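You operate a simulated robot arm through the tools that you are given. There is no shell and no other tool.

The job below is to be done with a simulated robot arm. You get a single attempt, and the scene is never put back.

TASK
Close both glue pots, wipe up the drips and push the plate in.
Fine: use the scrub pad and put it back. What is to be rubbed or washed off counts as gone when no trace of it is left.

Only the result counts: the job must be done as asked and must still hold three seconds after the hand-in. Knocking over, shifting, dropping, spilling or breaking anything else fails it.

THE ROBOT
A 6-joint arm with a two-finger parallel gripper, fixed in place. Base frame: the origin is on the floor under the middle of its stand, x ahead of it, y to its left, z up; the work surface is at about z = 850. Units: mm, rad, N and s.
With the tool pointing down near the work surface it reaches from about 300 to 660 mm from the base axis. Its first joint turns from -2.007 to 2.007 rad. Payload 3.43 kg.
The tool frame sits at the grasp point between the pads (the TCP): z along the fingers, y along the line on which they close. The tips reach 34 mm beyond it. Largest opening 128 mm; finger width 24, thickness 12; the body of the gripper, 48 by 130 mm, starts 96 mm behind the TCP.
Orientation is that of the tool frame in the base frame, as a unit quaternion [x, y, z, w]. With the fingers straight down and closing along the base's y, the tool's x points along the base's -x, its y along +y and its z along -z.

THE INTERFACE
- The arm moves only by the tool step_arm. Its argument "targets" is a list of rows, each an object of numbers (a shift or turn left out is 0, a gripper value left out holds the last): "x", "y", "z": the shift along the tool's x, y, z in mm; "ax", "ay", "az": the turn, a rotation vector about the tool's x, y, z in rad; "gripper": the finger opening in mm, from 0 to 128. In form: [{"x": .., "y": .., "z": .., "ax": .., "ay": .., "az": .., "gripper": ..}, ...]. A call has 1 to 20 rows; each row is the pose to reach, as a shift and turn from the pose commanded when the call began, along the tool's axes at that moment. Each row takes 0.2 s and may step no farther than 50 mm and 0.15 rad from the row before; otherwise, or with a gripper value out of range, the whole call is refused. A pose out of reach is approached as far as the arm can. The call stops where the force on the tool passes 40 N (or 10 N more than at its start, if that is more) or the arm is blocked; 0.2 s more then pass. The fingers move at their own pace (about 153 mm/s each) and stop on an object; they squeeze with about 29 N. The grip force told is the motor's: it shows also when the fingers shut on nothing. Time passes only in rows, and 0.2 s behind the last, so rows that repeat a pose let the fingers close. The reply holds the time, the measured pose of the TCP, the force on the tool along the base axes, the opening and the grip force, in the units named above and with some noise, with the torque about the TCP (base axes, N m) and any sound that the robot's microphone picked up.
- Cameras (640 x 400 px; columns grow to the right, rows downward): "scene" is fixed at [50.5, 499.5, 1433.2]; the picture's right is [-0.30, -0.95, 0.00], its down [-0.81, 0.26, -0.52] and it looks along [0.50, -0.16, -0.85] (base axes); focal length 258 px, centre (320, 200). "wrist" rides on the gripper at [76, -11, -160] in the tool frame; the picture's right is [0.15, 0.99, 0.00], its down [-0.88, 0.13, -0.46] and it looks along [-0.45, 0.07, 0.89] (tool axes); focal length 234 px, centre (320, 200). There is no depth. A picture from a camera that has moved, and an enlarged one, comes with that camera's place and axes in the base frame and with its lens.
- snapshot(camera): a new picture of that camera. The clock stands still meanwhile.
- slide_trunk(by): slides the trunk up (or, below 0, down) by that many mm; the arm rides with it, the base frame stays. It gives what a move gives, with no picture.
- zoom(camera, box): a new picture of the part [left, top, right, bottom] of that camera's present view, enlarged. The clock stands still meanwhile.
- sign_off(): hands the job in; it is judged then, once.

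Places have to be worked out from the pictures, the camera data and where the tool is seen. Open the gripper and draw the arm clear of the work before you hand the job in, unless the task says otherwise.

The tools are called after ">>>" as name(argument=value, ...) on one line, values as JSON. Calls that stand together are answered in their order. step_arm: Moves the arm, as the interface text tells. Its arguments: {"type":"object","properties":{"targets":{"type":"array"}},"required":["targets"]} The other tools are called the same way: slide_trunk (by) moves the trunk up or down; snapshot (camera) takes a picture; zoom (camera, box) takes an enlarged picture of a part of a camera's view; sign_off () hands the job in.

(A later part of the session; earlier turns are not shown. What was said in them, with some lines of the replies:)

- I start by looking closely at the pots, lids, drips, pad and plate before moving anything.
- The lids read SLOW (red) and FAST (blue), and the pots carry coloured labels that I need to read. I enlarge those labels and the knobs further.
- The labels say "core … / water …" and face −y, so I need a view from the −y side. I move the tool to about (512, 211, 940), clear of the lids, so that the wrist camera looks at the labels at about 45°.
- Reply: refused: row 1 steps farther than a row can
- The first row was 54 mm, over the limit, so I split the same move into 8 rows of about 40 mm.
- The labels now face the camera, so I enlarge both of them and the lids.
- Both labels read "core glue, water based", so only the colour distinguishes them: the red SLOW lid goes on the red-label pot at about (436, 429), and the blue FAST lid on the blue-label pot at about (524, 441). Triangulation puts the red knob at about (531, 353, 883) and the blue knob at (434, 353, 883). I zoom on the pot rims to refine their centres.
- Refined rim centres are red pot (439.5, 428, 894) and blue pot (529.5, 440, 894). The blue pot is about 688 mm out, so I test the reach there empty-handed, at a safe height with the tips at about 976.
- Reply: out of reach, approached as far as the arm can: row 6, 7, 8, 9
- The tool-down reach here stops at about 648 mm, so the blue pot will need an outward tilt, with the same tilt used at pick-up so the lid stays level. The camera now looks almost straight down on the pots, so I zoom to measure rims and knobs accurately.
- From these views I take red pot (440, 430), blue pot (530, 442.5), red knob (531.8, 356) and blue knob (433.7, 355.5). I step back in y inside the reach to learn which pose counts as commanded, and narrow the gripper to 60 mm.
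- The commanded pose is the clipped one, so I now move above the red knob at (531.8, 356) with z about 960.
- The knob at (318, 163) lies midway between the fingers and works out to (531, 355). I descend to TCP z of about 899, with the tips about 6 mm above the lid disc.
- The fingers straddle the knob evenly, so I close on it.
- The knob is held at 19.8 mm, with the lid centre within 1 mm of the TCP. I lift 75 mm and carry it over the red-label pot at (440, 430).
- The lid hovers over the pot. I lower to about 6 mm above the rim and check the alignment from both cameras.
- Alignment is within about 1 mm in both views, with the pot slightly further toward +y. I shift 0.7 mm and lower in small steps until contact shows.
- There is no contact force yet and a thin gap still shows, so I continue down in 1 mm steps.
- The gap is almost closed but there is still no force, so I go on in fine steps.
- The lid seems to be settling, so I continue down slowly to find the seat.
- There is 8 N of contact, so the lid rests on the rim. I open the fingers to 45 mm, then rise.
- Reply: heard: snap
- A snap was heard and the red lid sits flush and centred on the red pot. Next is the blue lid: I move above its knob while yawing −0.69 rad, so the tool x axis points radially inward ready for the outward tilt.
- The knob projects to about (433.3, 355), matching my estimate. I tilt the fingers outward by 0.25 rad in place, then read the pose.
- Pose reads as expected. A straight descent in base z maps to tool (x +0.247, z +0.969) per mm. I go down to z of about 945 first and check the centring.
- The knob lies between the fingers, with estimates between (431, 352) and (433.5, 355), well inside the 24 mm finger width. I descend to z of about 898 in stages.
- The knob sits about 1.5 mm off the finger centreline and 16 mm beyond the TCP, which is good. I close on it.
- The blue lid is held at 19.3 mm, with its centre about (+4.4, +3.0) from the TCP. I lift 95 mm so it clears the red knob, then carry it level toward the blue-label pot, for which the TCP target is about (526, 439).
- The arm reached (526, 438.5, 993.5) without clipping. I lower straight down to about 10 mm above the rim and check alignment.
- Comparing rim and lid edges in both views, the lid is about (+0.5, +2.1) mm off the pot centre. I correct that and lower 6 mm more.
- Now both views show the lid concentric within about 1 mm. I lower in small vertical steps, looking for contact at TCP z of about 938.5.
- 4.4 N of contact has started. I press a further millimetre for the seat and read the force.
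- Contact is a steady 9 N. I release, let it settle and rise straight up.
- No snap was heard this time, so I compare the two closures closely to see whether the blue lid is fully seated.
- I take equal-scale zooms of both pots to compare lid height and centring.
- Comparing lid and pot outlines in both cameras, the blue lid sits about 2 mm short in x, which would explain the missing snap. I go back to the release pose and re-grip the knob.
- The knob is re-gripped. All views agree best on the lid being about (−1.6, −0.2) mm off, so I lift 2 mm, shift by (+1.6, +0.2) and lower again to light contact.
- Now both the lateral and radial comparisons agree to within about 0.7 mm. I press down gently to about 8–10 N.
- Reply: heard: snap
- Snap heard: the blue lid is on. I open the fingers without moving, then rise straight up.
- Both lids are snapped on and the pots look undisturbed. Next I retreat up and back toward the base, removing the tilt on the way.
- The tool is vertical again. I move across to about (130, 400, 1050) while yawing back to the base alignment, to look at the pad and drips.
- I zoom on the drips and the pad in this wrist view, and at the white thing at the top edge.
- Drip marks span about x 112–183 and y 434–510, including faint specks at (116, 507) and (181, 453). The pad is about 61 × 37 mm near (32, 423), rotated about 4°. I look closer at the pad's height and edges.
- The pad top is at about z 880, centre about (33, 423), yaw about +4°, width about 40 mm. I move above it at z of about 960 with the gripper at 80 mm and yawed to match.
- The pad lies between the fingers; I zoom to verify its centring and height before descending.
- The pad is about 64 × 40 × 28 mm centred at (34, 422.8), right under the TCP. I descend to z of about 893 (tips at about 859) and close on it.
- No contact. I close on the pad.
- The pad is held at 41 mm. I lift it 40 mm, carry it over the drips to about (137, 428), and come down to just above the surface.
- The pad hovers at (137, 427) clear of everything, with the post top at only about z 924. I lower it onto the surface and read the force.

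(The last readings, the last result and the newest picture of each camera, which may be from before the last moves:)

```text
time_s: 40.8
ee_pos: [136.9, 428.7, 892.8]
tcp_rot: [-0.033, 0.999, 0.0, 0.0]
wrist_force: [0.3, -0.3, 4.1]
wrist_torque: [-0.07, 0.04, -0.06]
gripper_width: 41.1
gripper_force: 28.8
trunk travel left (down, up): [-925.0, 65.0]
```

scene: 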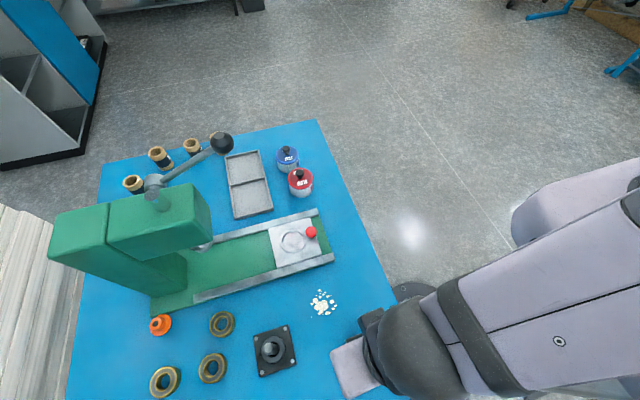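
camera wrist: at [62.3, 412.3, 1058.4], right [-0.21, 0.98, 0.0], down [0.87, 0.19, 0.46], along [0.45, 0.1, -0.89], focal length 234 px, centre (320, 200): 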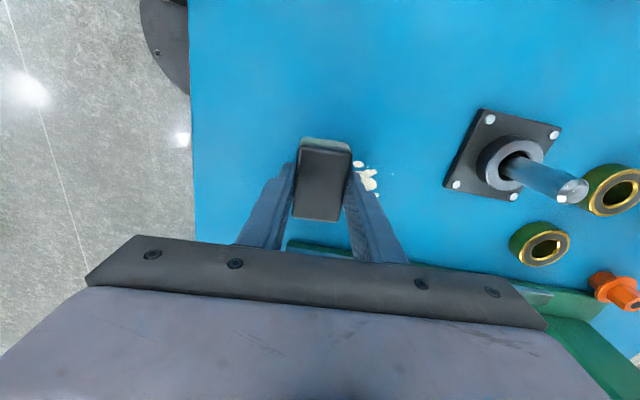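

4 N of contact. I press 1 mm further and sweep three lanes along y (x = 137, 149, 160) over the whole drip area.

>>> step_arm(targets=[{"z": 1}, {"x": -1.0, "y": 15, "z": 1}, {"x": -2.0, "y": 29.9, "z": 1}, {"x": -3, "y": 44.9, "z": 1}, {"x": -4, "y": 59.9, "z": 1}, {"x": -4.8, "y": 71.9, "z": 1}, {"x": -16.7, "y": 71.1, "z": 1}, {"x": -15.7, "y": 56.1, "z": 1}, {"x": -14.7, "y": 41.1, "z": 1}, {"x": -13.8, "y": 26.2, "z": 1}, {"x": -12.8, "y": 11.2, "z": 1}, {"x": -12, "y": -0.8, "z": 1}, {"x": -23, "y": -1.5, "z": 1}, {"x": -23.9, "y": 13.5, "z": 1}, {"x": -24.9, "y": 28.4, "z": 1}, {"x": -25.9, "y": 43.4, "z": 1}, {"x": -26.9, "y": 58.4, "z": 1}, {"x": -27.7, "y": 70.3, "z": 1}])

>>> snapshot(camera="wrist")

>>> zoom(camera="scene", box=[280, 260, 380, 340])

```text
time_s: 44.6
ee_pos: [159.1, 496.9, 891.7]
tcp_rot: [-0.033, 0.999, 0.0, 0.0]
wrist_force: [-0.1, -5.7, 12.2]
wrist_torque: [-0.26, -0.06, 0.0]
gripper_width: 40.7
gripper_force: 28.6
trunk travel left (down, up): [-925.0, 65.0]
```

```text
taken
camera wrist: at [84.6, 482.3, 1053.1], right [-0.21, 0.98, 0.0], down [0.87, 0.19, 0.46], along [0.45, 0.1, -0.89], focal length 234 px, centre (320, 200)
```

wrist: 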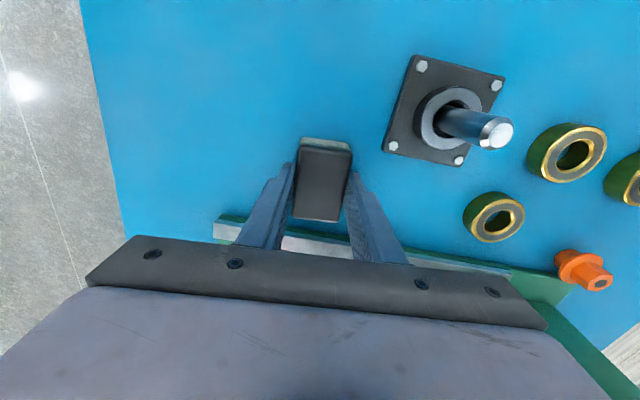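

```text
5.00 times, centred on (330, 300) of scene
camera zoom: at [50.5, 499.5, 1433.2], right [-0.3, -0.95, 0.0], down [-0.81, 0.26, -0.52], along [0.5, -0.16, -0.85], focal length 1292 px, centre (270, -300)
```

zoom: 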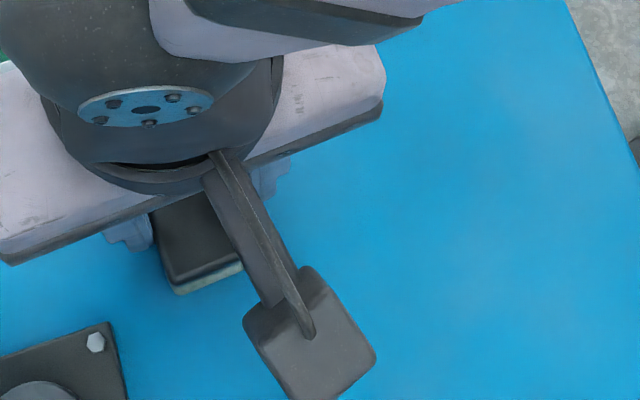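

No drip marks show now in the visible part. I make a second set of passes to be sure, ending near (130, 428).

>>> step_arm(targets=[{"x": 1.0, "y": -15}, {"x": 2, "y": -29.9}, {"x": 3, "y": -44.9}, {"x": 4, "y": -59.9}, {"x": 4.8, "y": -71.9}, {"x": 26.7, "y": -70.4}, {"x": 25.7, "y": -55.4}, {"x": 24.7, "y": -40.4}, {"x": 23.7, "y": -25.5}, {"x": 22.7, "y": -10.5}, {"x": 21.7, "y": 4.5}, {"x": 29.7, "y": 5.0}, {"x": 30.7, "y": -10}, {"x": 31.7, "y": -25}, {"x": 32.7, "y": -40}, {"x": 33.7, "y": -55}, {"x": 34.7, "y": -70}])

```text
time_s: 48.2
ee_pos: [130.6, 427.7, 892.7]
tcp_rot: [-0.033, 0.999, 0.001, 0.0]
wrist_force: [-0.1, 4.0, 11.2]
wrist_torque: [0.13, 0.05, -0.02]
gripper_width: 41.0
gripper_force: 29.1
trunk travel left (down, up): [-925.0, 65.0]
```

I lift the pad 42 mm and carry it back above its home spot at (33.7, 422.7), then inspect the wiped area.

>>> step_arm(targets=[{"z": -15}, {"z": -42}, {"x": 32, "y": 0.4, "z": -42}, {"x": 64, "y": 0.8, "z": -42}, {"x": 96.3, "y": 1.3, "z": -42}, {"x": 96.3, "y": 1.3, "z": -42}])

>>> snapshot(camera="wrist")

>>> zoom(camera="scene", box=[280, 260, 380, 340])

>>> zoom(camera="scene", box=[298, 276, 348, 330])

```text
time_s: 49.6
ee_pos: [34.7, 422.8, 933.4]
tcp_rot: [-0.033, 0.999, 0.0, 0.0]
wrist_force: [1.0, 0.0, -1.0]
wrist_torque: [0.02, -0.02, 0.0]
gripper_width: 40.9
gripper_force: 29.2
trunk travel left (down, up): [-925.0, 65.0]
```

```text
taken
camera wrist: at [-40.6, 406.6, 1093.9], right [-0.21, 0.98, 0.0], down [0.87, 0.19, 0.46], along [0.45, 0.1, -0.89], focal length 234 px, centre (320, 200)
```

wrist: 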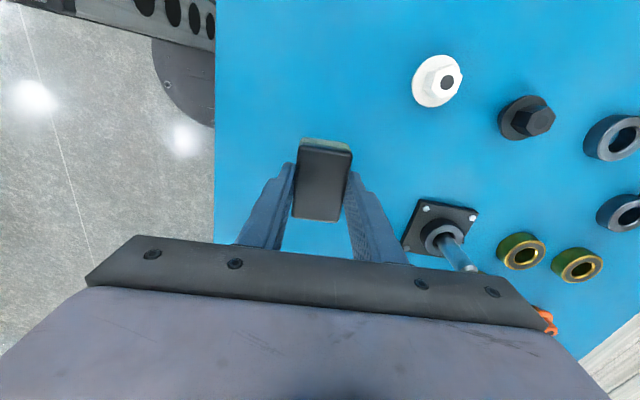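

```text
5.00 times, centred on (330, 300) of scene
camera zoom: at [50.5, 499.5, 1433.2], right [-0.3, -0.95, 0.0], down [-0.81, 0.26, -0.52], along [0.5, -0.16, -0.85], focal length 1292 px, centre (270, -300)
```

zoom: 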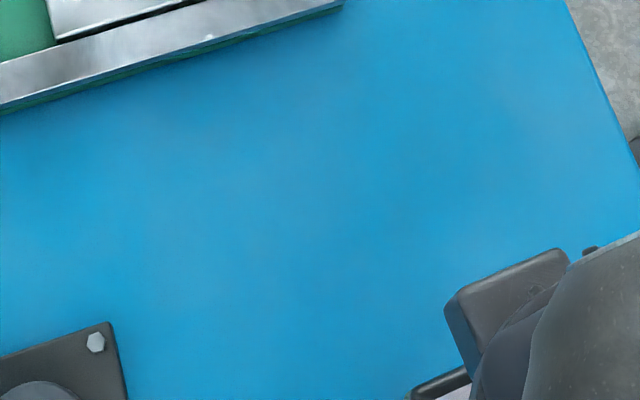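

```text
7.41 times, centred on (323, 303) of scene
camera zoom: at [50.5, 499.5, 1433.2], right [-0.3, -0.95, 0.0], down [-0.81, 0.26, -0.52], along [0.5, -0.16, -0.85], focal length 1914 px, centre (298, -563)
```

zoom: 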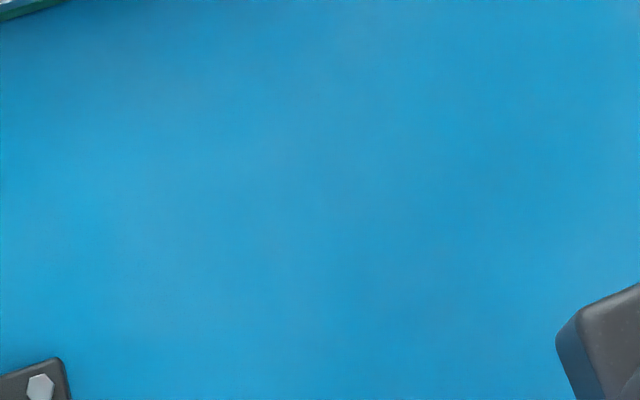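

The table looks clean. I zoom further for faint traces, and at a small light spot on the near rail at about (308, 267).

>>> zoom(camera="scene", box=[295, 257, 320, 277])

>>> zoom(camera="scene", box=[298, 276, 328, 300])

>>> zoom(camera="scene", box=[322, 276, 352, 300])

>>> zoom(camera="scene", box=[298, 298, 328, 330])

>>> zoom(camera="scene", box=[322, 298, 352, 330])

```text
16.00 times, centred on (308, 267) of scene
camera zoom: at [50.5, 499.5, 1433.2], right [-0.3, -0.95, 0.0], down [-0.81, 0.26, -0.52], along [0.5, -0.16, -0.85], focal length 4133 px, centre (520, -872)
```

zoom: 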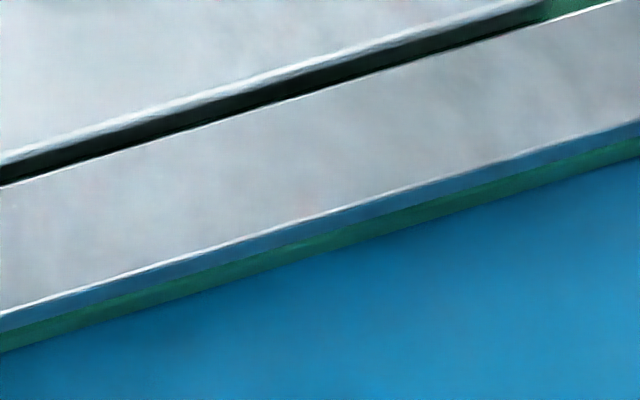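

```text
16.00 times, centred on (313, 288) of scene
camera zoom: at [50.5, 499.5, 1433.2], right [-0.3, -0.95, 0.0], down [-0.81, 0.26, -0.52], along [0.5, -0.16, -0.85], focal length 4133 px, centre (432, -1208)
```

zoom: 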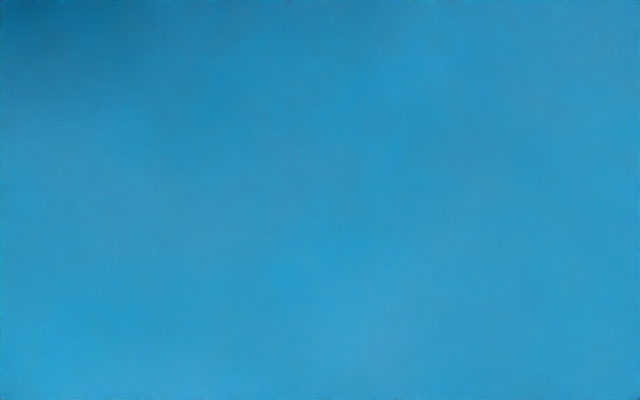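

```text
16.00 times, centred on (337, 288) of scene
camera zoom: at [50.5, 499.5, 1433.2], right [-0.3, -0.95, 0.0], down [-0.81, 0.26, -0.52], along [0.5, -0.16, -0.85], focal length 4133 px, centre (48, -1208)
```

zoom: 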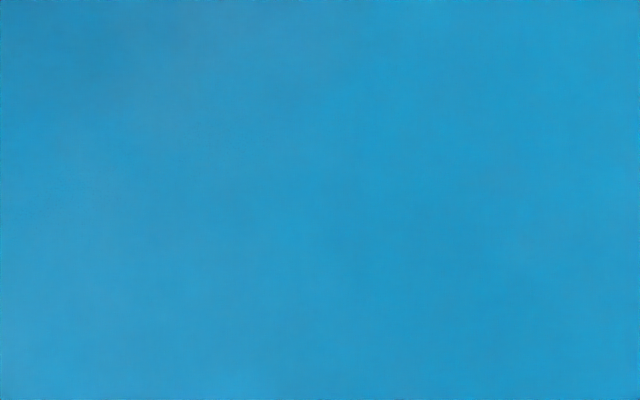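

```text
12.50 times, centred on (313, 314) of scene
camera zoom: at [50.5, 499.5, 1433.2], right [-0.3, -0.95, 0.0], down [-0.81, 0.26, -0.52], along [0.5, -0.16, -0.85], focal length 3229 px, centre (408, -1225)
```

zoom: 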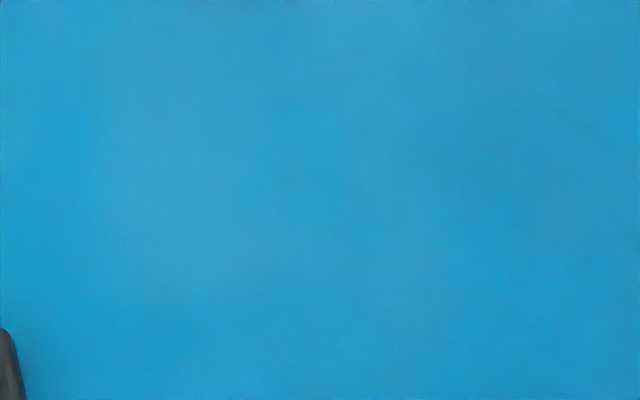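

```text
12.50 times, centred on (337, 314) of scene
camera zoom: at [50.5, 499.5, 1433.2], right [-0.3, -0.95, 0.0], down [-0.81, 0.26, -0.52], along [0.5, -0.16, -0.85], focal length 3229 px, centre (108, -1225)
```

zoom: 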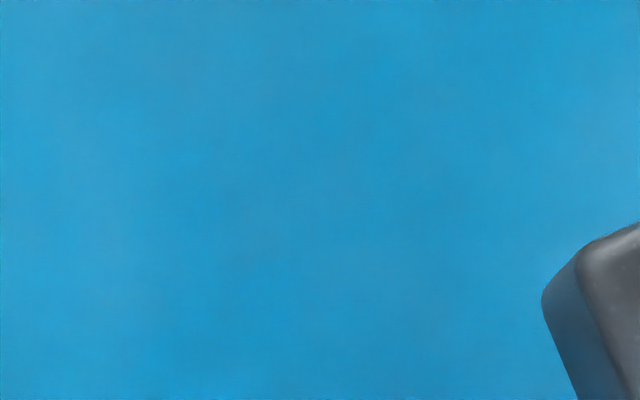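

No trace remains anywhere in the wiped area, and the rail spot was only a reflection. I set the pad down on its home spot.

>>> step_arm(targets=[{"z": 15}, {"z": 30}, {"z": 37}, {"z": 39.5}, {"z": 39.5}])

```text
time_s: 50.8
ee_pos: [33.5, 422.3, 893.4]
tcp_rot: [-0.034, 0.999, 0.0, 0.0]
wrist_force: [-0.3, -0.4, -0.5]
wrist_torque: [0.0, 0.01, 0.0]
gripper_width: 41.2
gripper_force: 29.1
trunk travel left (down, up): [-925.0, 65.0]
```

I lower the last fraction of a millimetre to touch, release, and rise straight up.

>>> step_arm(targets=[{"z": 0.6}, {"z": 0.6, "gripper": 80}, {"z": 0.6, "gripper": 80}, {"z": -20, "gripper": 80}, {"z": -60, "gripper": 80}, {"z": -100, "gripper": 80}, {"z": -100, "gripper": 80}])

>>> snapshot(camera="wrist")

>>> zoom(camera="wrist", box=[250, 110, 390, 210])

```text
time_s: 52.4
ee_pos: [33.2, 421.6, 994.3]
tcp_rot: [-0.033, 0.999, -0.001, 0.0]
wrist_force: [-0.7, 0.6, -0.3]
wrist_torque: [-0.01, 0.01, 0.02]
gripper_width: 80.0
gripper_force: 0.0
trunk travel left (down, up): [-925.0, 65.0]
```

```text
taken
camera wrist: at [-40.8, 405.9, 1153.7], right [-0.21, 0.98, 0.0], down [0.87, 0.19, 0.46], along [0.45, 0.1, -0.89], focal length 234 px, centre (320, 200)
```

wrist: 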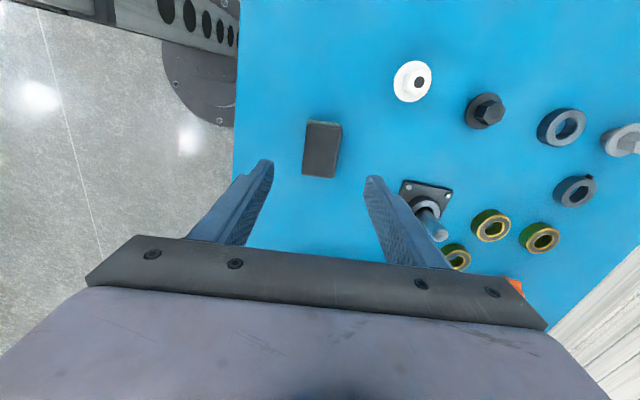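

```text
4.00 times, centred on (320, 160) of wrist
camera zoom: at [-40.8, 405.9, 1153.7], right [-0.21, 0.98, 0.0], down [0.87, 0.19, 0.46], along [0.45, 0.1, -0.89], focal length 937 px, centre (320, 360)
```

zoom: 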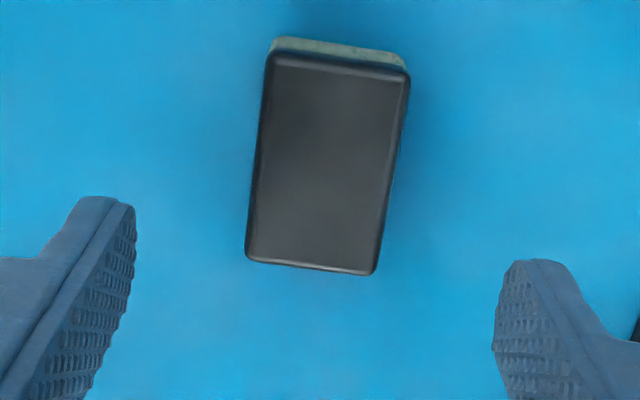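

The pad is back in place. Now the plate: it spans about x 240–340, y 435–539, with the knob at about (294, 445), and must slide +y under the ram. I move to about (290, 390, 1010), closing the fingers and yawing so the camera looks along +y into the press.

>>> step_arm(targets=[{"x": -23, "y": -4.4, "z": -1.5, "az": -0.137, "gripper": 0}, {"x": -46, "y": -8.9, "z": -3, "az": -0.274, "gripper": 0}, {"x": -69, "y": -13.3, "z": -4.5, "az": -0.411, "gripper": 0}, {"x": -92, "y": -17.7, "z": -6, "az": -0.547, "gripper": 0}, {"x": -115, "y": -22.2, "z": -7.5, "az": -0.684, "gripper": 0}, {"x": -138, "y": -26.6, "z": -9, "az": -0.821, "gripper": 0}, {"x": -161, "y": -31, "z": -10.5, "az": -0.958, "gripper": 0}, {"x": -184, "y": -35.5, "z": -12, "az": -1.095, "gripper": 0}, {"x": -207, "y": -40, "z": -13.5, "az": -1.232, "gripper": 0}, {"x": -230, "y": -44.4, "z": -15, "az": -1.369, "gripper": 0}, {"x": -253.3, "y": -48.8, "z": -16, "az": -1.505, "gripper": 0}, {"x": -253.3, "y": -48.8, "z": -16, "az": -1.505, "gripper": 0}])

>>> snapshot(camera="wrist")

>>> snapshot(camera="scene")

```text
time_s: 55.0
ee_pos: [289.4, 390.8, 1011.1]
tcp_rot: [0.708, -0.706, 0.0, -0.001]
wrist_force: [-1.0, -0.2, 1.4]
wrist_torque: [0.02, -0.01, 0.0]
gripper_width: 0.1
gripper_force: 29.3
trunk travel left (down, up): [-925.0, 65.0]
```

```text
taken
camera wrist: at [301.0, 315.0, 1171.1], right [-0.99, -0.15, 0.0], down [-0.13, 0.88, 0.46], along [-0.07, 0.45, -0.89], focal length 234 px, centre (320, 200)
```

wrist: 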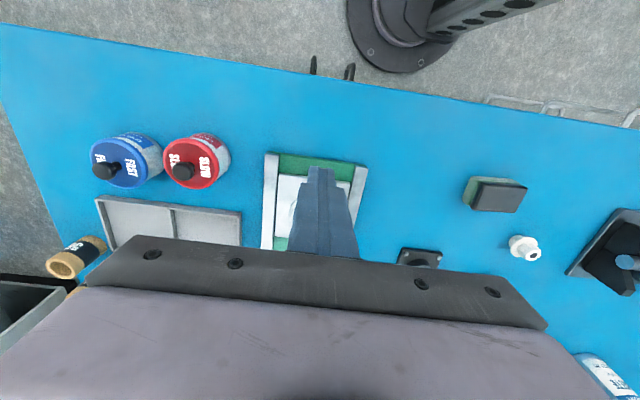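

```text
taken
```

scene: 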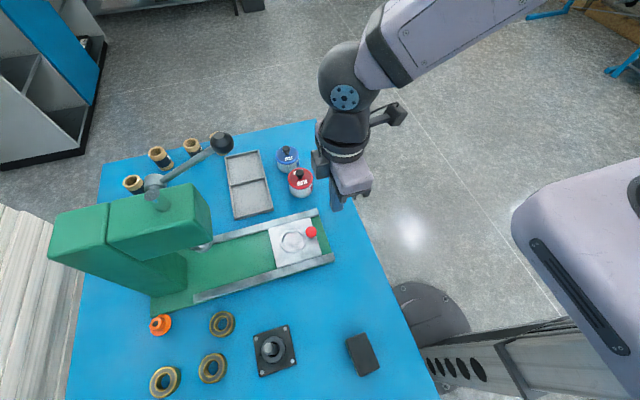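

The closed fingers hide the plate here. I open the gripper and tilt the view toward +y by 0.35 rad to see the plate, knob and press mouth between the fingers.

>>> step_arm(targets=[{"ay": -0.12, "gripper": 128}, {"ay": -0.24, "gripper": 128}, {"ay": -0.35, "gripper": 128}, {"ay": -0.35, "gripper": 128}])

>>> snapshot(camera="wrist")

>>> zoom(camera="scene", box=[40, 130, 240, 320])

>>> zoom(camera="scene", box=[255, 205, 345, 275])

```text
time_s: 56.0
ee_pos: [290.7, 389.7, 1011.9]
tcp_rot: [0.696, -0.696, -0.123, -0.124]
wrist_force: [0.0, 0.5, 0.1]
wrist_torque: [0.0, -0.02, 0.0]
gripper_width: 128.1
gripper_force: 0.1
trunk travel left (down, up): [-925.0, 65.0]
```

```text
taken
camera wrist: at [301.2, 265.3, 1135.2], right [-0.99, -0.14, -0.05], down [-0.13, 0.67, 0.73], along [-0.07, 0.73, -0.68], focal length 234 px, centre (320, 200)
```

wrist: 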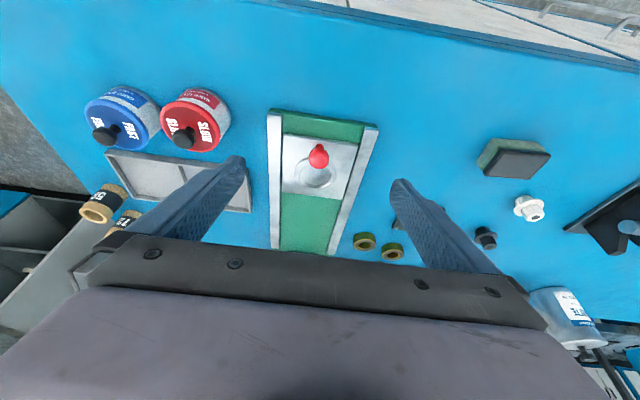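

```text
2.11 times, centred on (140, 225) of scene
camera zoom: at [50.5, 499.5, 1433.2], right [-0.3, -0.95, 0.0], down [-0.81, 0.26, -0.52], along [0.5, -0.16, -0.85], focal length 544 px, centre (699, 147)
```

zoom: 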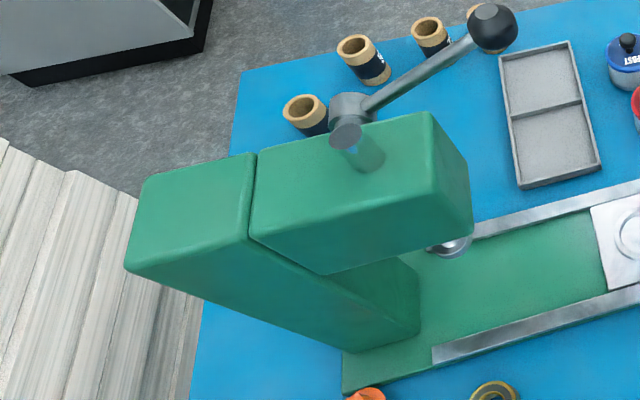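

```text
5.71 times, centred on (300, 240) of scene
camera zoom: at [50.5, 499.5, 1433.2], right [-0.3, -0.95, 0.0], down [-0.81, 0.26, -0.52], along [0.5, -0.16, -0.85], focal length 1476 px, centre (434, -29)
```

zoom: 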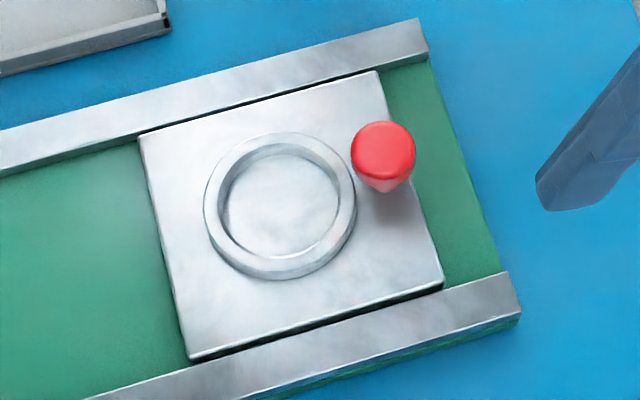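

This view is good. The press head's front face works out to about y 617 with its bottom at z 1037, and the lever ball sits at about (358, 555, 1148). I zoom on the knob to get its exact place and height.

>>> zoom(camera="wrist", box=[260, 100, 390, 200])

>>> zoom(camera="wrist", box=[260, 160, 400, 260])

>>> zoom(camera="scene", box=[295, 215, 330, 245])

```text
4.00 times, centred on (325, 150) of wrist
camera zoom: at [301.2, 265.3, 1135.2], right [-0.99, -0.14, -0.05], down [-0.13, 0.67, 0.73], along [-0.07, 0.73, -0.68], focal length 937 px, centre (300, 400)
```

zoom: 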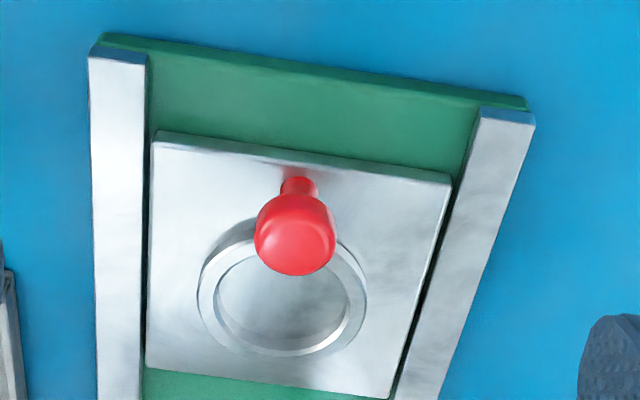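

```text
4.00 times, centred on (330, 210) of wrist
camera zoom: at [301.2, 265.3, 1135.2], right [-0.99, -0.14, -0.05], down [-0.13, 0.67, 0.73], along [-0.07, 0.73, -0.68], focal length 937 px, centre (280, 160)
```

zoom: 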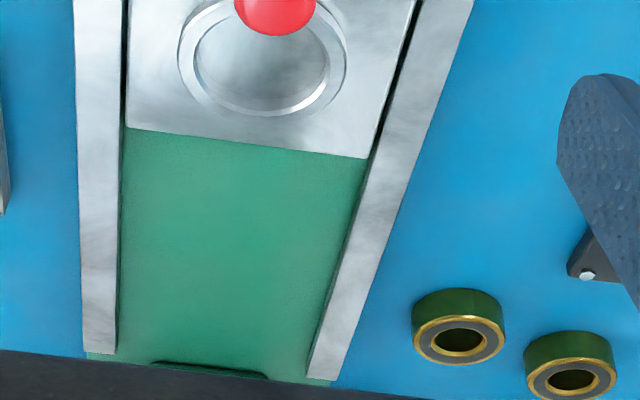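

```text
13.33 times, centred on (312, 230) of scene
camera zoom: at [50.5, 499.5, 1433.2], right [-0.3, -0.95, 0.0], down [-0.81, 0.26, -0.52], along [0.5, -0.16, -0.85], focal length 3444 px, centre (420, -200)
```

zoom: 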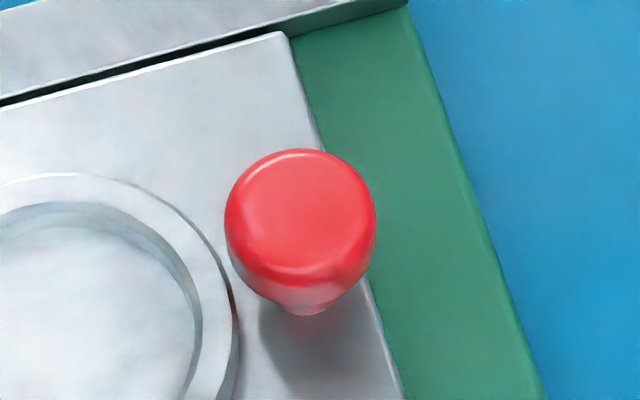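

The knob cap is at about (289.5, 445.7, 896), 25 mm wide, on a plate whose top is at about z 869 and front edge at y 435. I increase the tilt to 0.6 rad so the gripper stays well away from the head and lever, close the fingers, and back off to y of about 370.

>>> step_arm(targets=[{"x": 9.4, "y": 0.4, "z": -3.5, "ay": -0.125, "gripper": 0}, {"x": 18.8, "y": 0.8, "z": -6.9, "ay": -0.25, "gripper": 0}, {"x": 18.8, "y": 0.8, "z": -6.9, "ay": -0.25, "gripper": 0}, {"x": 18.8, "y": 0.8, "z": -6.9, "ay": -0.25, "gripper": 0}])

>>> snapshot(camera="wrist")

>>> snapshot(camera="scene")

```text
time_s: 57.0
ee_pos: [290.2, 369.5, 1010.0]
tcp_rot: [-0.675, 0.676, 0.21, 0.209]
wrist_force: [-0.3, -0.2, 0.3]
wrist_torque: [-0.01, -0.01, -0.01]
gripper_width: 0.2
gripper_force: 29.1
trunk travel left (down, up): [-925.0, 65.0]
```

```text
taken
camera wrist: at [300.3, 218.0, 1100.1], right [-0.99, -0.12, -0.08], down [-0.13, 0.47, 0.87], along [-0.07, 0.87, -0.48], focal length 234 px, centre (320, 200)
```

wrist: 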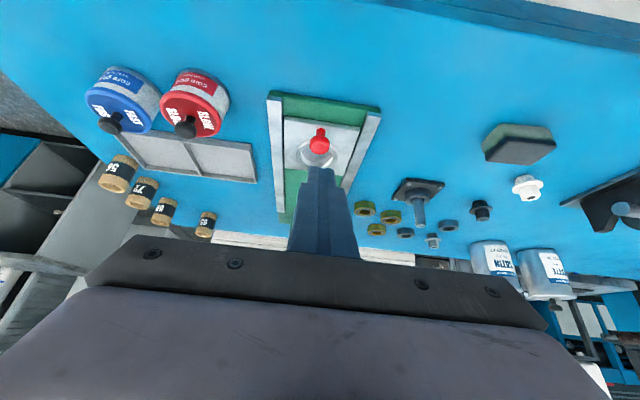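

```text
taken
```

scene: 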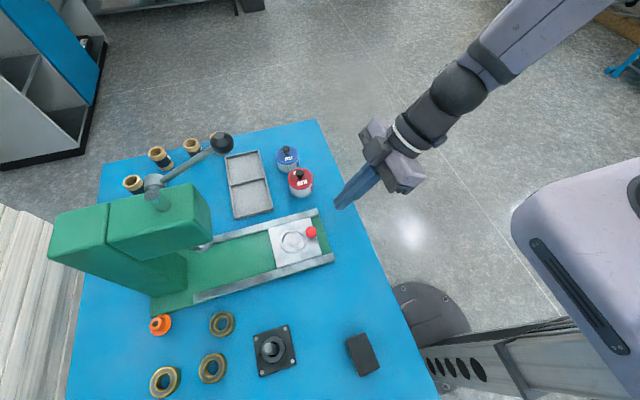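

Geometry is as planned. I descend to TCP (289.7, 376, 914), so the leading finger edge sits at cap height about 28 mm in front of the knob.

>>> step_arm(targets=[{"x": 16.4, "y": 0.2, "z": 27.5}, {"x": 32.8, "y": 0.4, "z": 55.1}, {"x": 49.2, "y": 0.5, "z": 82.6}, {"x": 49.2, "y": 0.5, "z": 82.6}])

>>> snapshot(camera="wrist")

>>> zoom(camera="scene", box=[280, 190, 380, 270])

```text
time_s: 58.0
ee_pos: [289.0, 377.6, 914.1]
tcp_rot: [0.676, -0.675, -0.209, -0.209]
wrist_force: [-0.4, -0.3, -0.9]
wrist_torque: [-0.02, -0.01, -0.01]
gripper_width: 0.0
gripper_force: 28.7
trunk travel left (down, up): [-925.0, 65.0]
```

```text
taken
camera wrist: at [299.5, 224.1, 1003.8], right [-0.99, -0.12, -0.08], down [-0.13, 0.47, 0.87], along [-0.07, 0.87, -0.48], focal length 234 px, centre (320, 200)
```

wrist: 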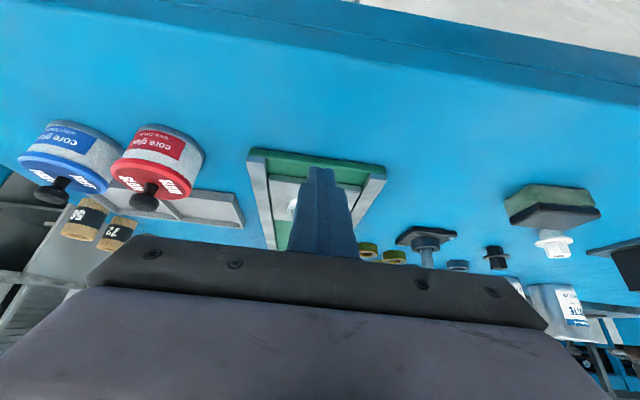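

```text
5.00 times, centred on (330, 230) of scene
camera zoom: at [50.5, 499.5, 1433.2], right [-0.3, -0.95, 0.0], down [-0.81, 0.26, -0.52], along [0.5, -0.16, -0.85], focal length 1292 px, centre (270, 50)
```

zoom: 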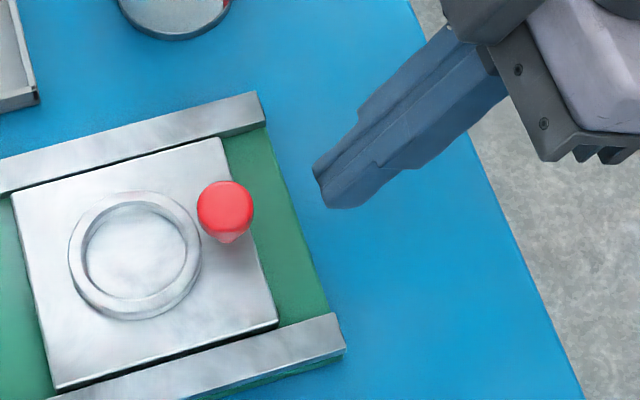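

The finger tip lines up with the knob along the rail direction. I advance +y 24 mm, then slowly until contact registers.

>>> step_arm(targets=[{"x": -9.9, "z": 6.8}, {"x": -19.8, "z": 13.6}, {"x": -23.9, "z": 16.4}, {"x": -27.2, "z": 18.6}, {"x": -30.5, "z": 20.9}])

>>> zoom(camera="scene", box=[250, 190, 350, 270])

```text
time_s: 59.2
ee_pos: [287.3, 414.0, 914.0]
tcp_rot: [0.676, -0.675, -0.209, -0.209]
wrist_force: [-0.7, -1.4, 0.9]
wrist_torque: [-0.01, 0.03, -0.01]
gripper_width: 0.0
gripper_force: 28.8
trunk travel left (down, up): [-925.0, 65.0]
```

```text
5.00 times, centred on (300, 230) of scene
camera zoom: at [50.5, 499.5, 1433.2], right [-0.3, -0.95, 0.0], down [-0.81, 0.26, -0.52], along [0.5, -0.16, -0.85], focal length 1292 px, centre (420, 50)
```

zoom: 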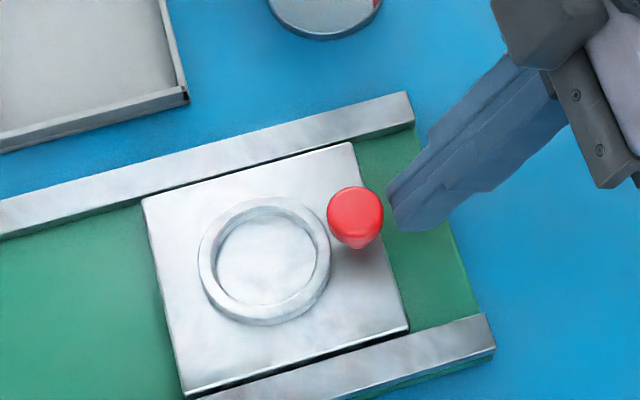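

The plate has already moved about 9 mm with only 1.4 N, so it slides freely. I continue pushing 100 mm in 12.5 mm steps.

>>> step_arm(targets=[{"x": -10.3, "y": -0.4, "z": 7.1}, {"x": -20.6, "y": -0.8, "z": 14.1}, {"x": -30.9, "y": -1.2, "z": 21.2}, {"x": -41.3, "y": -1.5, "z": 28.2}, {"x": -51.6, "y": -1.5, "z": 35.3}, {"x": -61.9, "y": -1.5, "z": 42.3}, {"x": -72.2, "y": -1.5, "z": 49.4}, {"x": -82.5, "y": -1.5, "z": 56.5}])

>>> snapshot(camera="scene")

>>> zoom(camera="scene", box=[170, 180, 320, 300])

>>> snapshot(camera="wrist")

```text
time_s: 61.0
ee_pos: [289.1, 514.2, 915.2]
tcp_rot: [0.676, -0.675, -0.209, -0.209]
wrist_force: [0.0, -0.5, -0.1]
wrist_torque: [0.04, -0.02, 0.03]
gripper_width: 0.0
gripper_force: 29.5
trunk travel left (down, up): [-925.0, 65.0]
```

```text
taken
```

scene: 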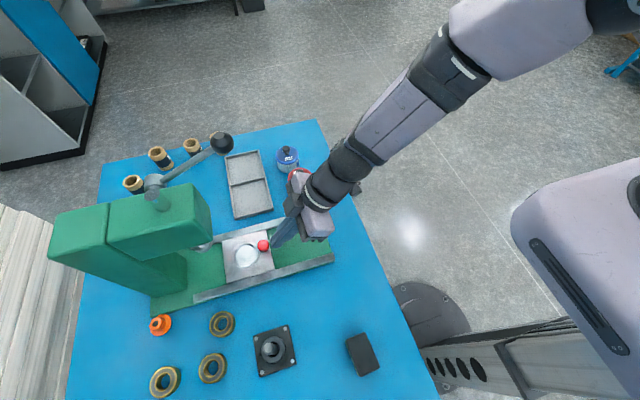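

```text
3.33 times, centred on (245, 240) of scene
camera zoom: at [50.5, 499.5, 1433.2], right [-0.3, -0.95, 0.0], down [-0.81, 0.26, -0.52], along [0.5, -0.16, -0.85], focal length 861 px, centre (570, 67)
```

zoom: 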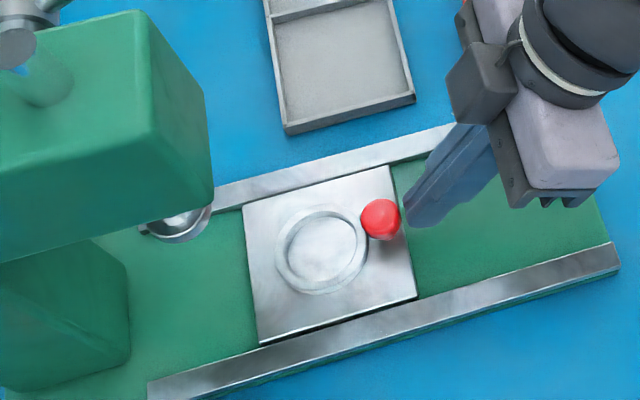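

```text
taken
camera wrist: at [300.5, 361.8, 1004.5], right [-0.99, -0.12, -0.08], down [-0.13, 0.47, 0.87], along [-0.07, 0.87, -0.48], focal length 234 px, centre (320, 200)
```

wrist: 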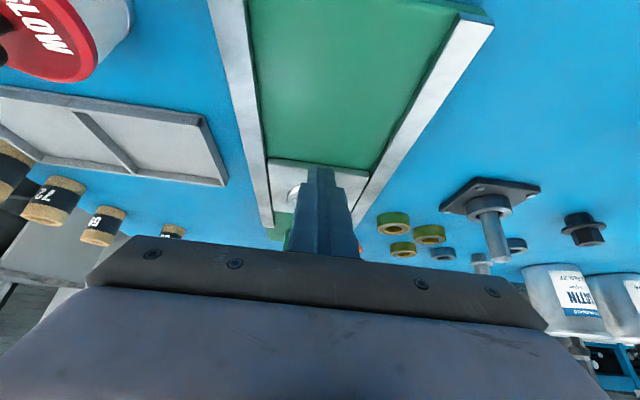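

The plate slides straight. I continue another 50 mm in 10 mm steps, watching the force.

>>> step_arm(targets=[{"x": -8.25, "z": 5.65}, {"x": -16.5, "z": 11.3}, {"x": -24.8, "z": 16.9}, {"x": -33.0, "z": 22.6}, {"x": -41.3, "z": 28.2}])

>>> zoom(camera="scene", box=[150, 180, 300, 300])

>>> snapshot(camera="scene")

```text
time_s: 62.2
ee_pos: [290.6, 563.2, 915.4]
tcp_rot: [0.676, -0.675, -0.209, -0.209]
wrist_force: [-0.8, 0.5, -0.2]
wrist_torque: [0.02, 0.0, 0.0]
gripper_width: 0.2
gripper_force: 29.1
trunk travel left (down, up): [-925.0, 65.0]
```

```text
3.33 times, centred on (225, 240) of scene
camera zoom: at [50.5, 499.5, 1433.2], right [-0.3, -0.95, 0.0], down [-0.81, 0.26, -0.52], along [0.5, -0.16, -0.85], focal length 861 px, centre (637, 67)
```

zoom: 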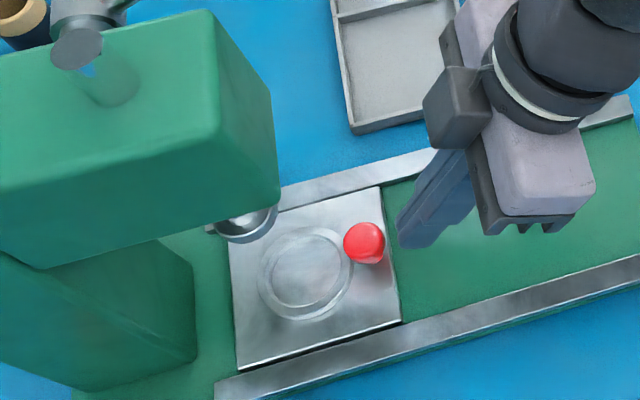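

```text
taken
```

scene: 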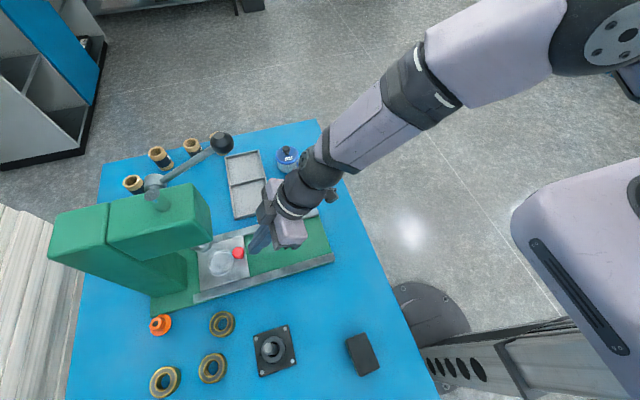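

The knob is now at about y 610 and the ring nearly under the ram, having slid slightly ahead of the finger. I keep advancing in small steps until a stop is felt.

>>> step_arm(targets=[{"x": -3.3, "z": 2.26}, {"x": -5.8, "z": 3.95}, {"x": -8.25, "z": 5.65}])

>>> zoom(camera="scene", box=[150, 180, 300, 300])

```text
time_s: 63.0
ee_pos: [289.9, 569.1, 913.9]
tcp_rot: [0.676, -0.676, -0.209, -0.208]
wrist_force: [1.0, -19.2, 3.3]
wrist_torque: [-0.3, -0.21, 0.02]
gripper_width: 0.1
gripper_force: 29.4
trunk travel left (down, up): [-925.0, 65.0]
```

```text
3.33 times, centred on (225, 240) of scene
camera zoom: at [50.5, 499.5, 1433.2], right [-0.3, -0.95, 0.0], down [-0.81, 0.26, -0.52], along [0.5, -0.16, -0.85], focal length 861 px, centre (637, 67)
```

zoom: 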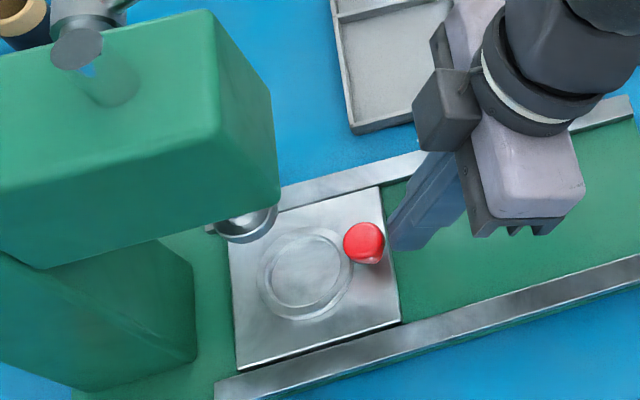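

The force jumped to 19 N with the plate not moving, so it is against its stop with the ring under the ram. I press 2 mm more to confirm it is not just a detent.

>>> step_arm(targets=[{"x": -0.83, "z": 0.56}, {"x": -1.65, "z": 1.13}, {"x": -1.65, "z": 1.13}])

>>> zoom(camera="scene", box=[150, 180, 300, 300])

>>> snapshot(camera="wrist")

```text
time_s: 63.8
ee_pos: [288.8, 570.3, 914.5]
tcp_rot: [-0.675, 0.676, 0.209, 0.208]
wrist_force: [3.3, -32.6, 1.5]
wrist_torque: [-0.69, -0.5, -0.02]
gripper_width: 0.1
gripper_force: 28.8
trunk travel left (down, up): [-925.0, 65.0]
```

```text
3.33 times, centred on (225, 240) of scene
camera zoom: at [50.5, 499.5, 1433.2], right [-0.3, -0.95, 0.0], down [-0.81, 0.26, -0.52], along [0.5, -0.16, -0.85], focal length 861 px, centre (637, 67)
```

zoom: 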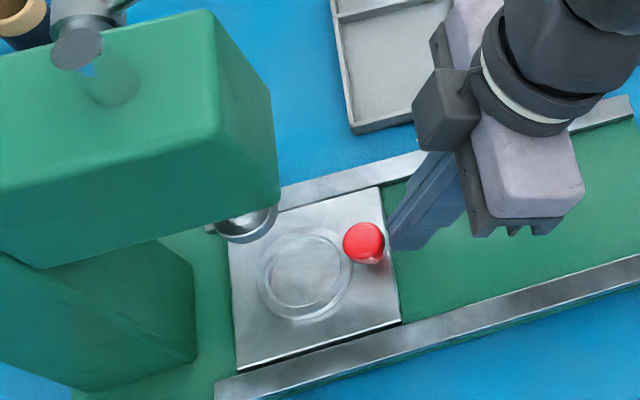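

```text
taken
camera wrist: at [301.0, 417.5, 1004.2], right [-0.99, -0.12, -0.08], down [-0.13, 0.47, 0.87], along [-0.07, 0.87, -0.48], focal length 234 px, centre (320, 200)
```

wrist: 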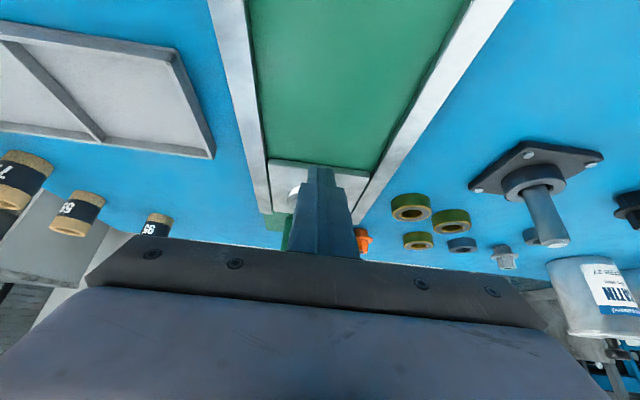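

The stop is solid at 33 N with no movement, so the plate is fully in. I back straight off in −y, then up.

>>> step_arm(targets=[{"x": 2.5, "z": -1.7}, {"x": 8.25, "z": -5.65}, {"x": 24.8, "z": -16.9}, {"x": 49.5, "z": -33.9}, {"x": 82.5, "z": -56.5}, {"x": 115.5, "z": -79}, {"x": 148.5, "z": -101.6}, {"x": 148.5, "z": -101.6}])

>>> snapshot(camera="scene")

>>> zoom(camera="scene", box=[150, 180, 300, 300])

```text
time_s: 65.6
ee_pos: [289.4, 394.3, 914.4]
tcp_rot: [-0.675, 0.676, 0.209, 0.209]
wrist_force: [0.1, 0.0, -1.1]
wrist_torque: [-0.07, -0.04, 0.03]
gripper_width: 0.0
gripper_force: 29.0
trunk travel left (down, up): [-925.0, 65.0]
```

```text
taken
```

scene: 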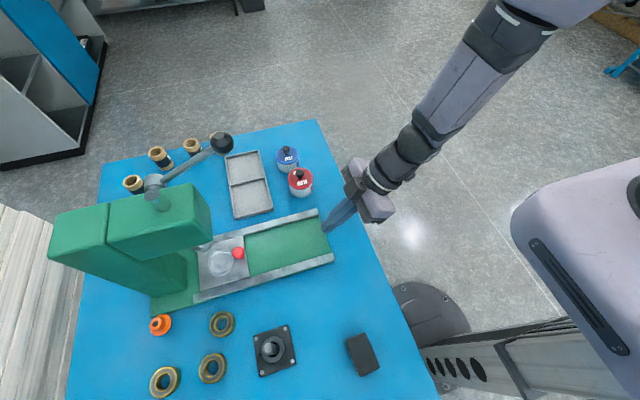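

```text
3.33 times, centred on (225, 240) of scene
camera zoom: at [50.5, 499.5, 1433.2], right [-0.3, -0.95, 0.0], down [-0.81, 0.26, -0.52], along [0.5, -0.16, -0.85], focal length 861 px, centre (637, 67)
```

zoom: 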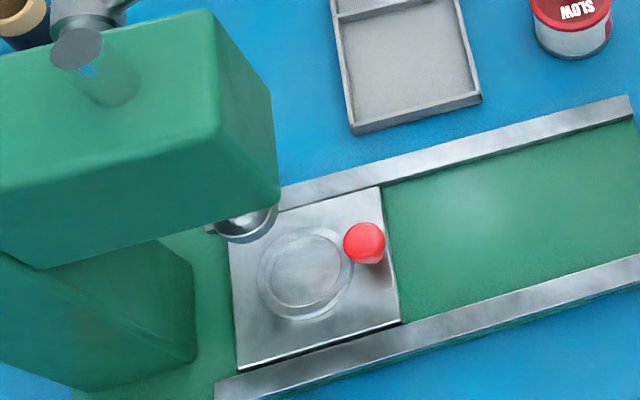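

The plate stays in. I withdraw upward and back, open the gripper and remove the tilt, then inspect everything.

>>> step_arm(targets=[{"x": -5.3, "z": -38.8, "gripper": 0}, {"x": -10.6, "z": -77.5, "gripper": 0}, {"x": -16, "z": -116, "gripper": 60}, {"x": -21.3, "z": -155, "gripper": 100}, {"x": -21.3, "z": -155, "ay": 0.15, "gripper": 128}, {"x": -21.3, "z": -155, "ay": 0.3, "gripper": 128}, {"x": -21.3, "z": -155, "ay": 0.45, "gripper": 128}, {"x": -21.3, "z": -155, "ay": 0.6, "gripper": 128}, {"x": -21.3, "z": -155, "ay": 0.6, "gripper": 128}])

>>> snapshot(camera="scene")

>>> snapshot(camera="wrist")

>>> zoom(camera="scene", box=[262, 130, 334, 200])

>>> zoom(camera="scene", box=[240, 280, 400, 380])

```text
time_s: 67.6
ee_pos: [288.5, 324.1, 1055.3]
tcp_rot: [0.707, -0.707, 0.001, 0.0]
wrist_force: [-0.9, -0.3, 0.4]
wrist_torque: [0.02, -0.01, 0.01]
gripper_width: 127.9
gripper_force: 0.0
trunk travel left (down, up): [-925.0, 65.0]
```

```text
taken
```

scene: 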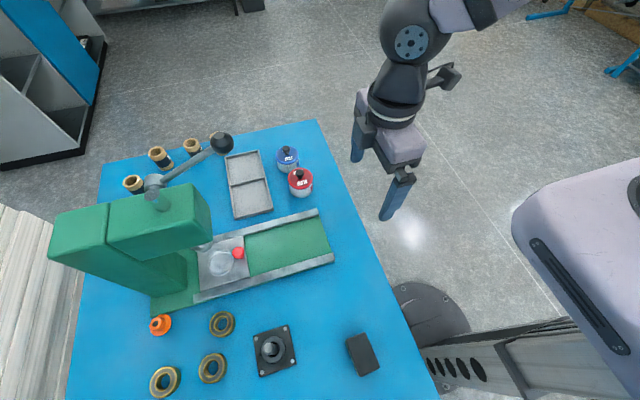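

```text
taken
camera wrist: at [300.9, 250.0, 1215.3], right [-0.99, -0.15, 0.0], down [-0.13, 0.88, 0.45], along [-0.07, 0.45, -0.89], focal length 234 px, centre (320, 200)
```

wrist: 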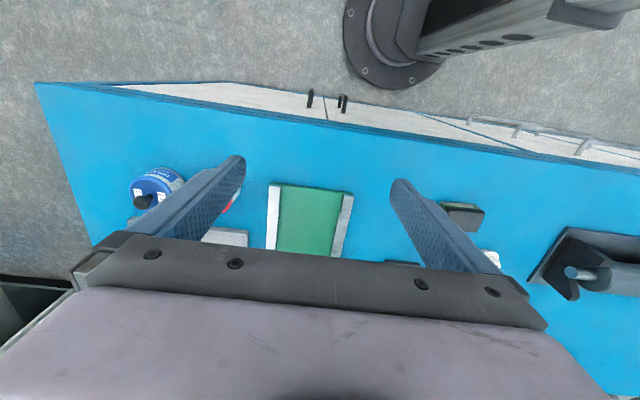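

```text
5.71 times, centred on (298, 165) of scene
camera zoom: at [50.5, 499.5, 1433.2], right [-0.3, -0.95, 0.0], down [-0.81, 0.26, -0.52], along [0.5, -0.16, -0.85], focal length 1476 px, centre (446, 400)
```

zoom: 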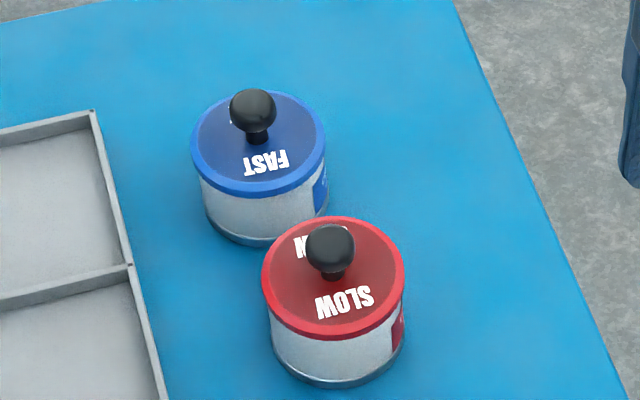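

```text
4.00 times, centred on (320, 330) of scene
camera zoom: at [50.5, 499.5, 1433.2], right [-0.3, -0.95, 0.0], down [-0.81, 0.26, -0.52], along [0.5, -0.16, -0.85], focal length 1033 px, centre (320, -320)
```

zoom: 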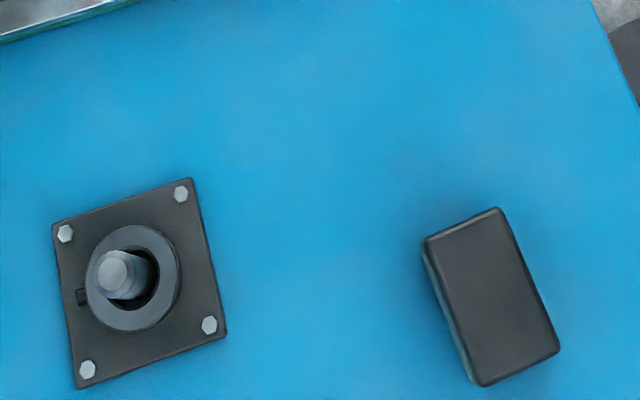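

The pad matches its original outline, both lids are on, the plate is in and the table is clean. I raise the arm further clear and let a second pass before a last look.

>>> step_arm(targets=[{"z": -45}, {"z": -90}, {"z": -90}, {"z": -90}, {"z": -90}])

>>> snapshot(camera="scene")

>>> zoom(camera="scene", box=[290, 265, 370, 335])

>>> zoom(camera="scene", box=[150, 120, 350, 320])

```text
time_s: 68.8
ee_pos: [289.5, 323.9, 1145.7]
tcp_rot: [-0.707, 0.707, 0.0, 0.0]
wrist_force: [1.3, -0.3, -0.1]
wrist_torque: [0.03, 0.0, 0.01]
gripper_width: 127.7
gripper_force: 0.0
trunk travel left (down, up): [-925.0, 65.0]
```

```text
taken
```

scene: 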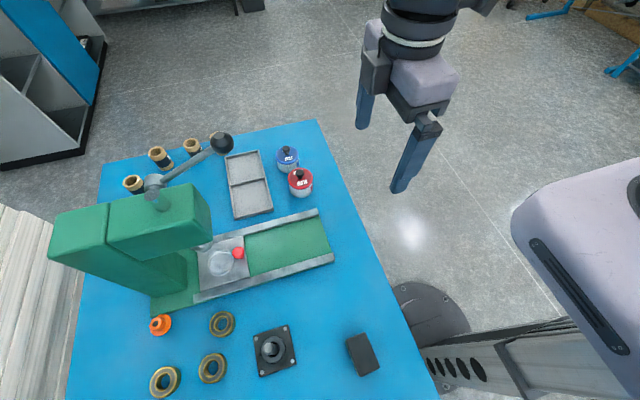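

```text
5.71 times, centred on (330, 300) of scene
camera zoom: at [50.5, 499.5, 1433.2], right [-0.3, -0.95, 0.0], down [-0.81, 0.26, -0.52], along [0.5, -0.16, -0.85], focal length 1476 px, centre (263, -371)
```

zoom: 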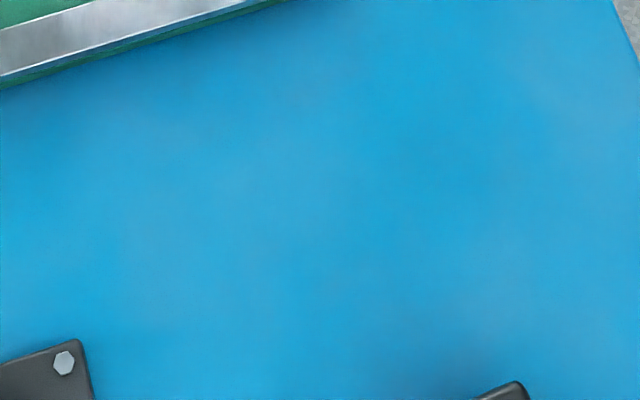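

```text
2.00 times, centred on (250, 220) of scene
camera zoom: at [50.5, 499.5, 1433.2], right [-0.3, -0.95, 0.0], down [-0.81, 0.26, -0.52], along [0.5, -0.16, -0.85], focal length 517 px, centre (460, 160)
```

zoom: 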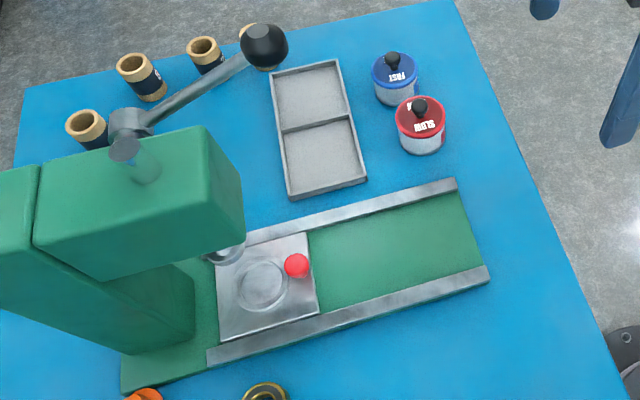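

Everything is in its final state: matching lids snapped on, no trace of drips, pad back home, plate against its stop, gripper open and arm clear. I hand the job in.

>>> sign_off()

```text
The job is handed in.
```

The job is done and handed in: both glue pots are closed, the drips are gone, the scrub pad is back in its place, and the plate is pushed in.

- **Pots:** The pot labels carry the same text and differ only in colour. I put the red SLOW lid on the red-label pot and the blue FAST lid on the blue-label pot. Both snapped shut; the blue one took a second try because the lid first sat about 2 mm off centre.
- **Drips:** I wiped the whole drip area with the pad. No trace showed in the close-up pictures afterwards, including where the faint outlying specks had been.
- **Scrub pad:** I put it back where I picked it up, and its outline matches the picture from the start.
- **Plate:** I pushed it until it stopped, and it did not move further under about 33 N. The ring on it now sits under the ram, and the plate stayed in when I backed away.

In the last pictures nothing else looked moved or knocked over. The gripper is open and the arm is clear of the work.
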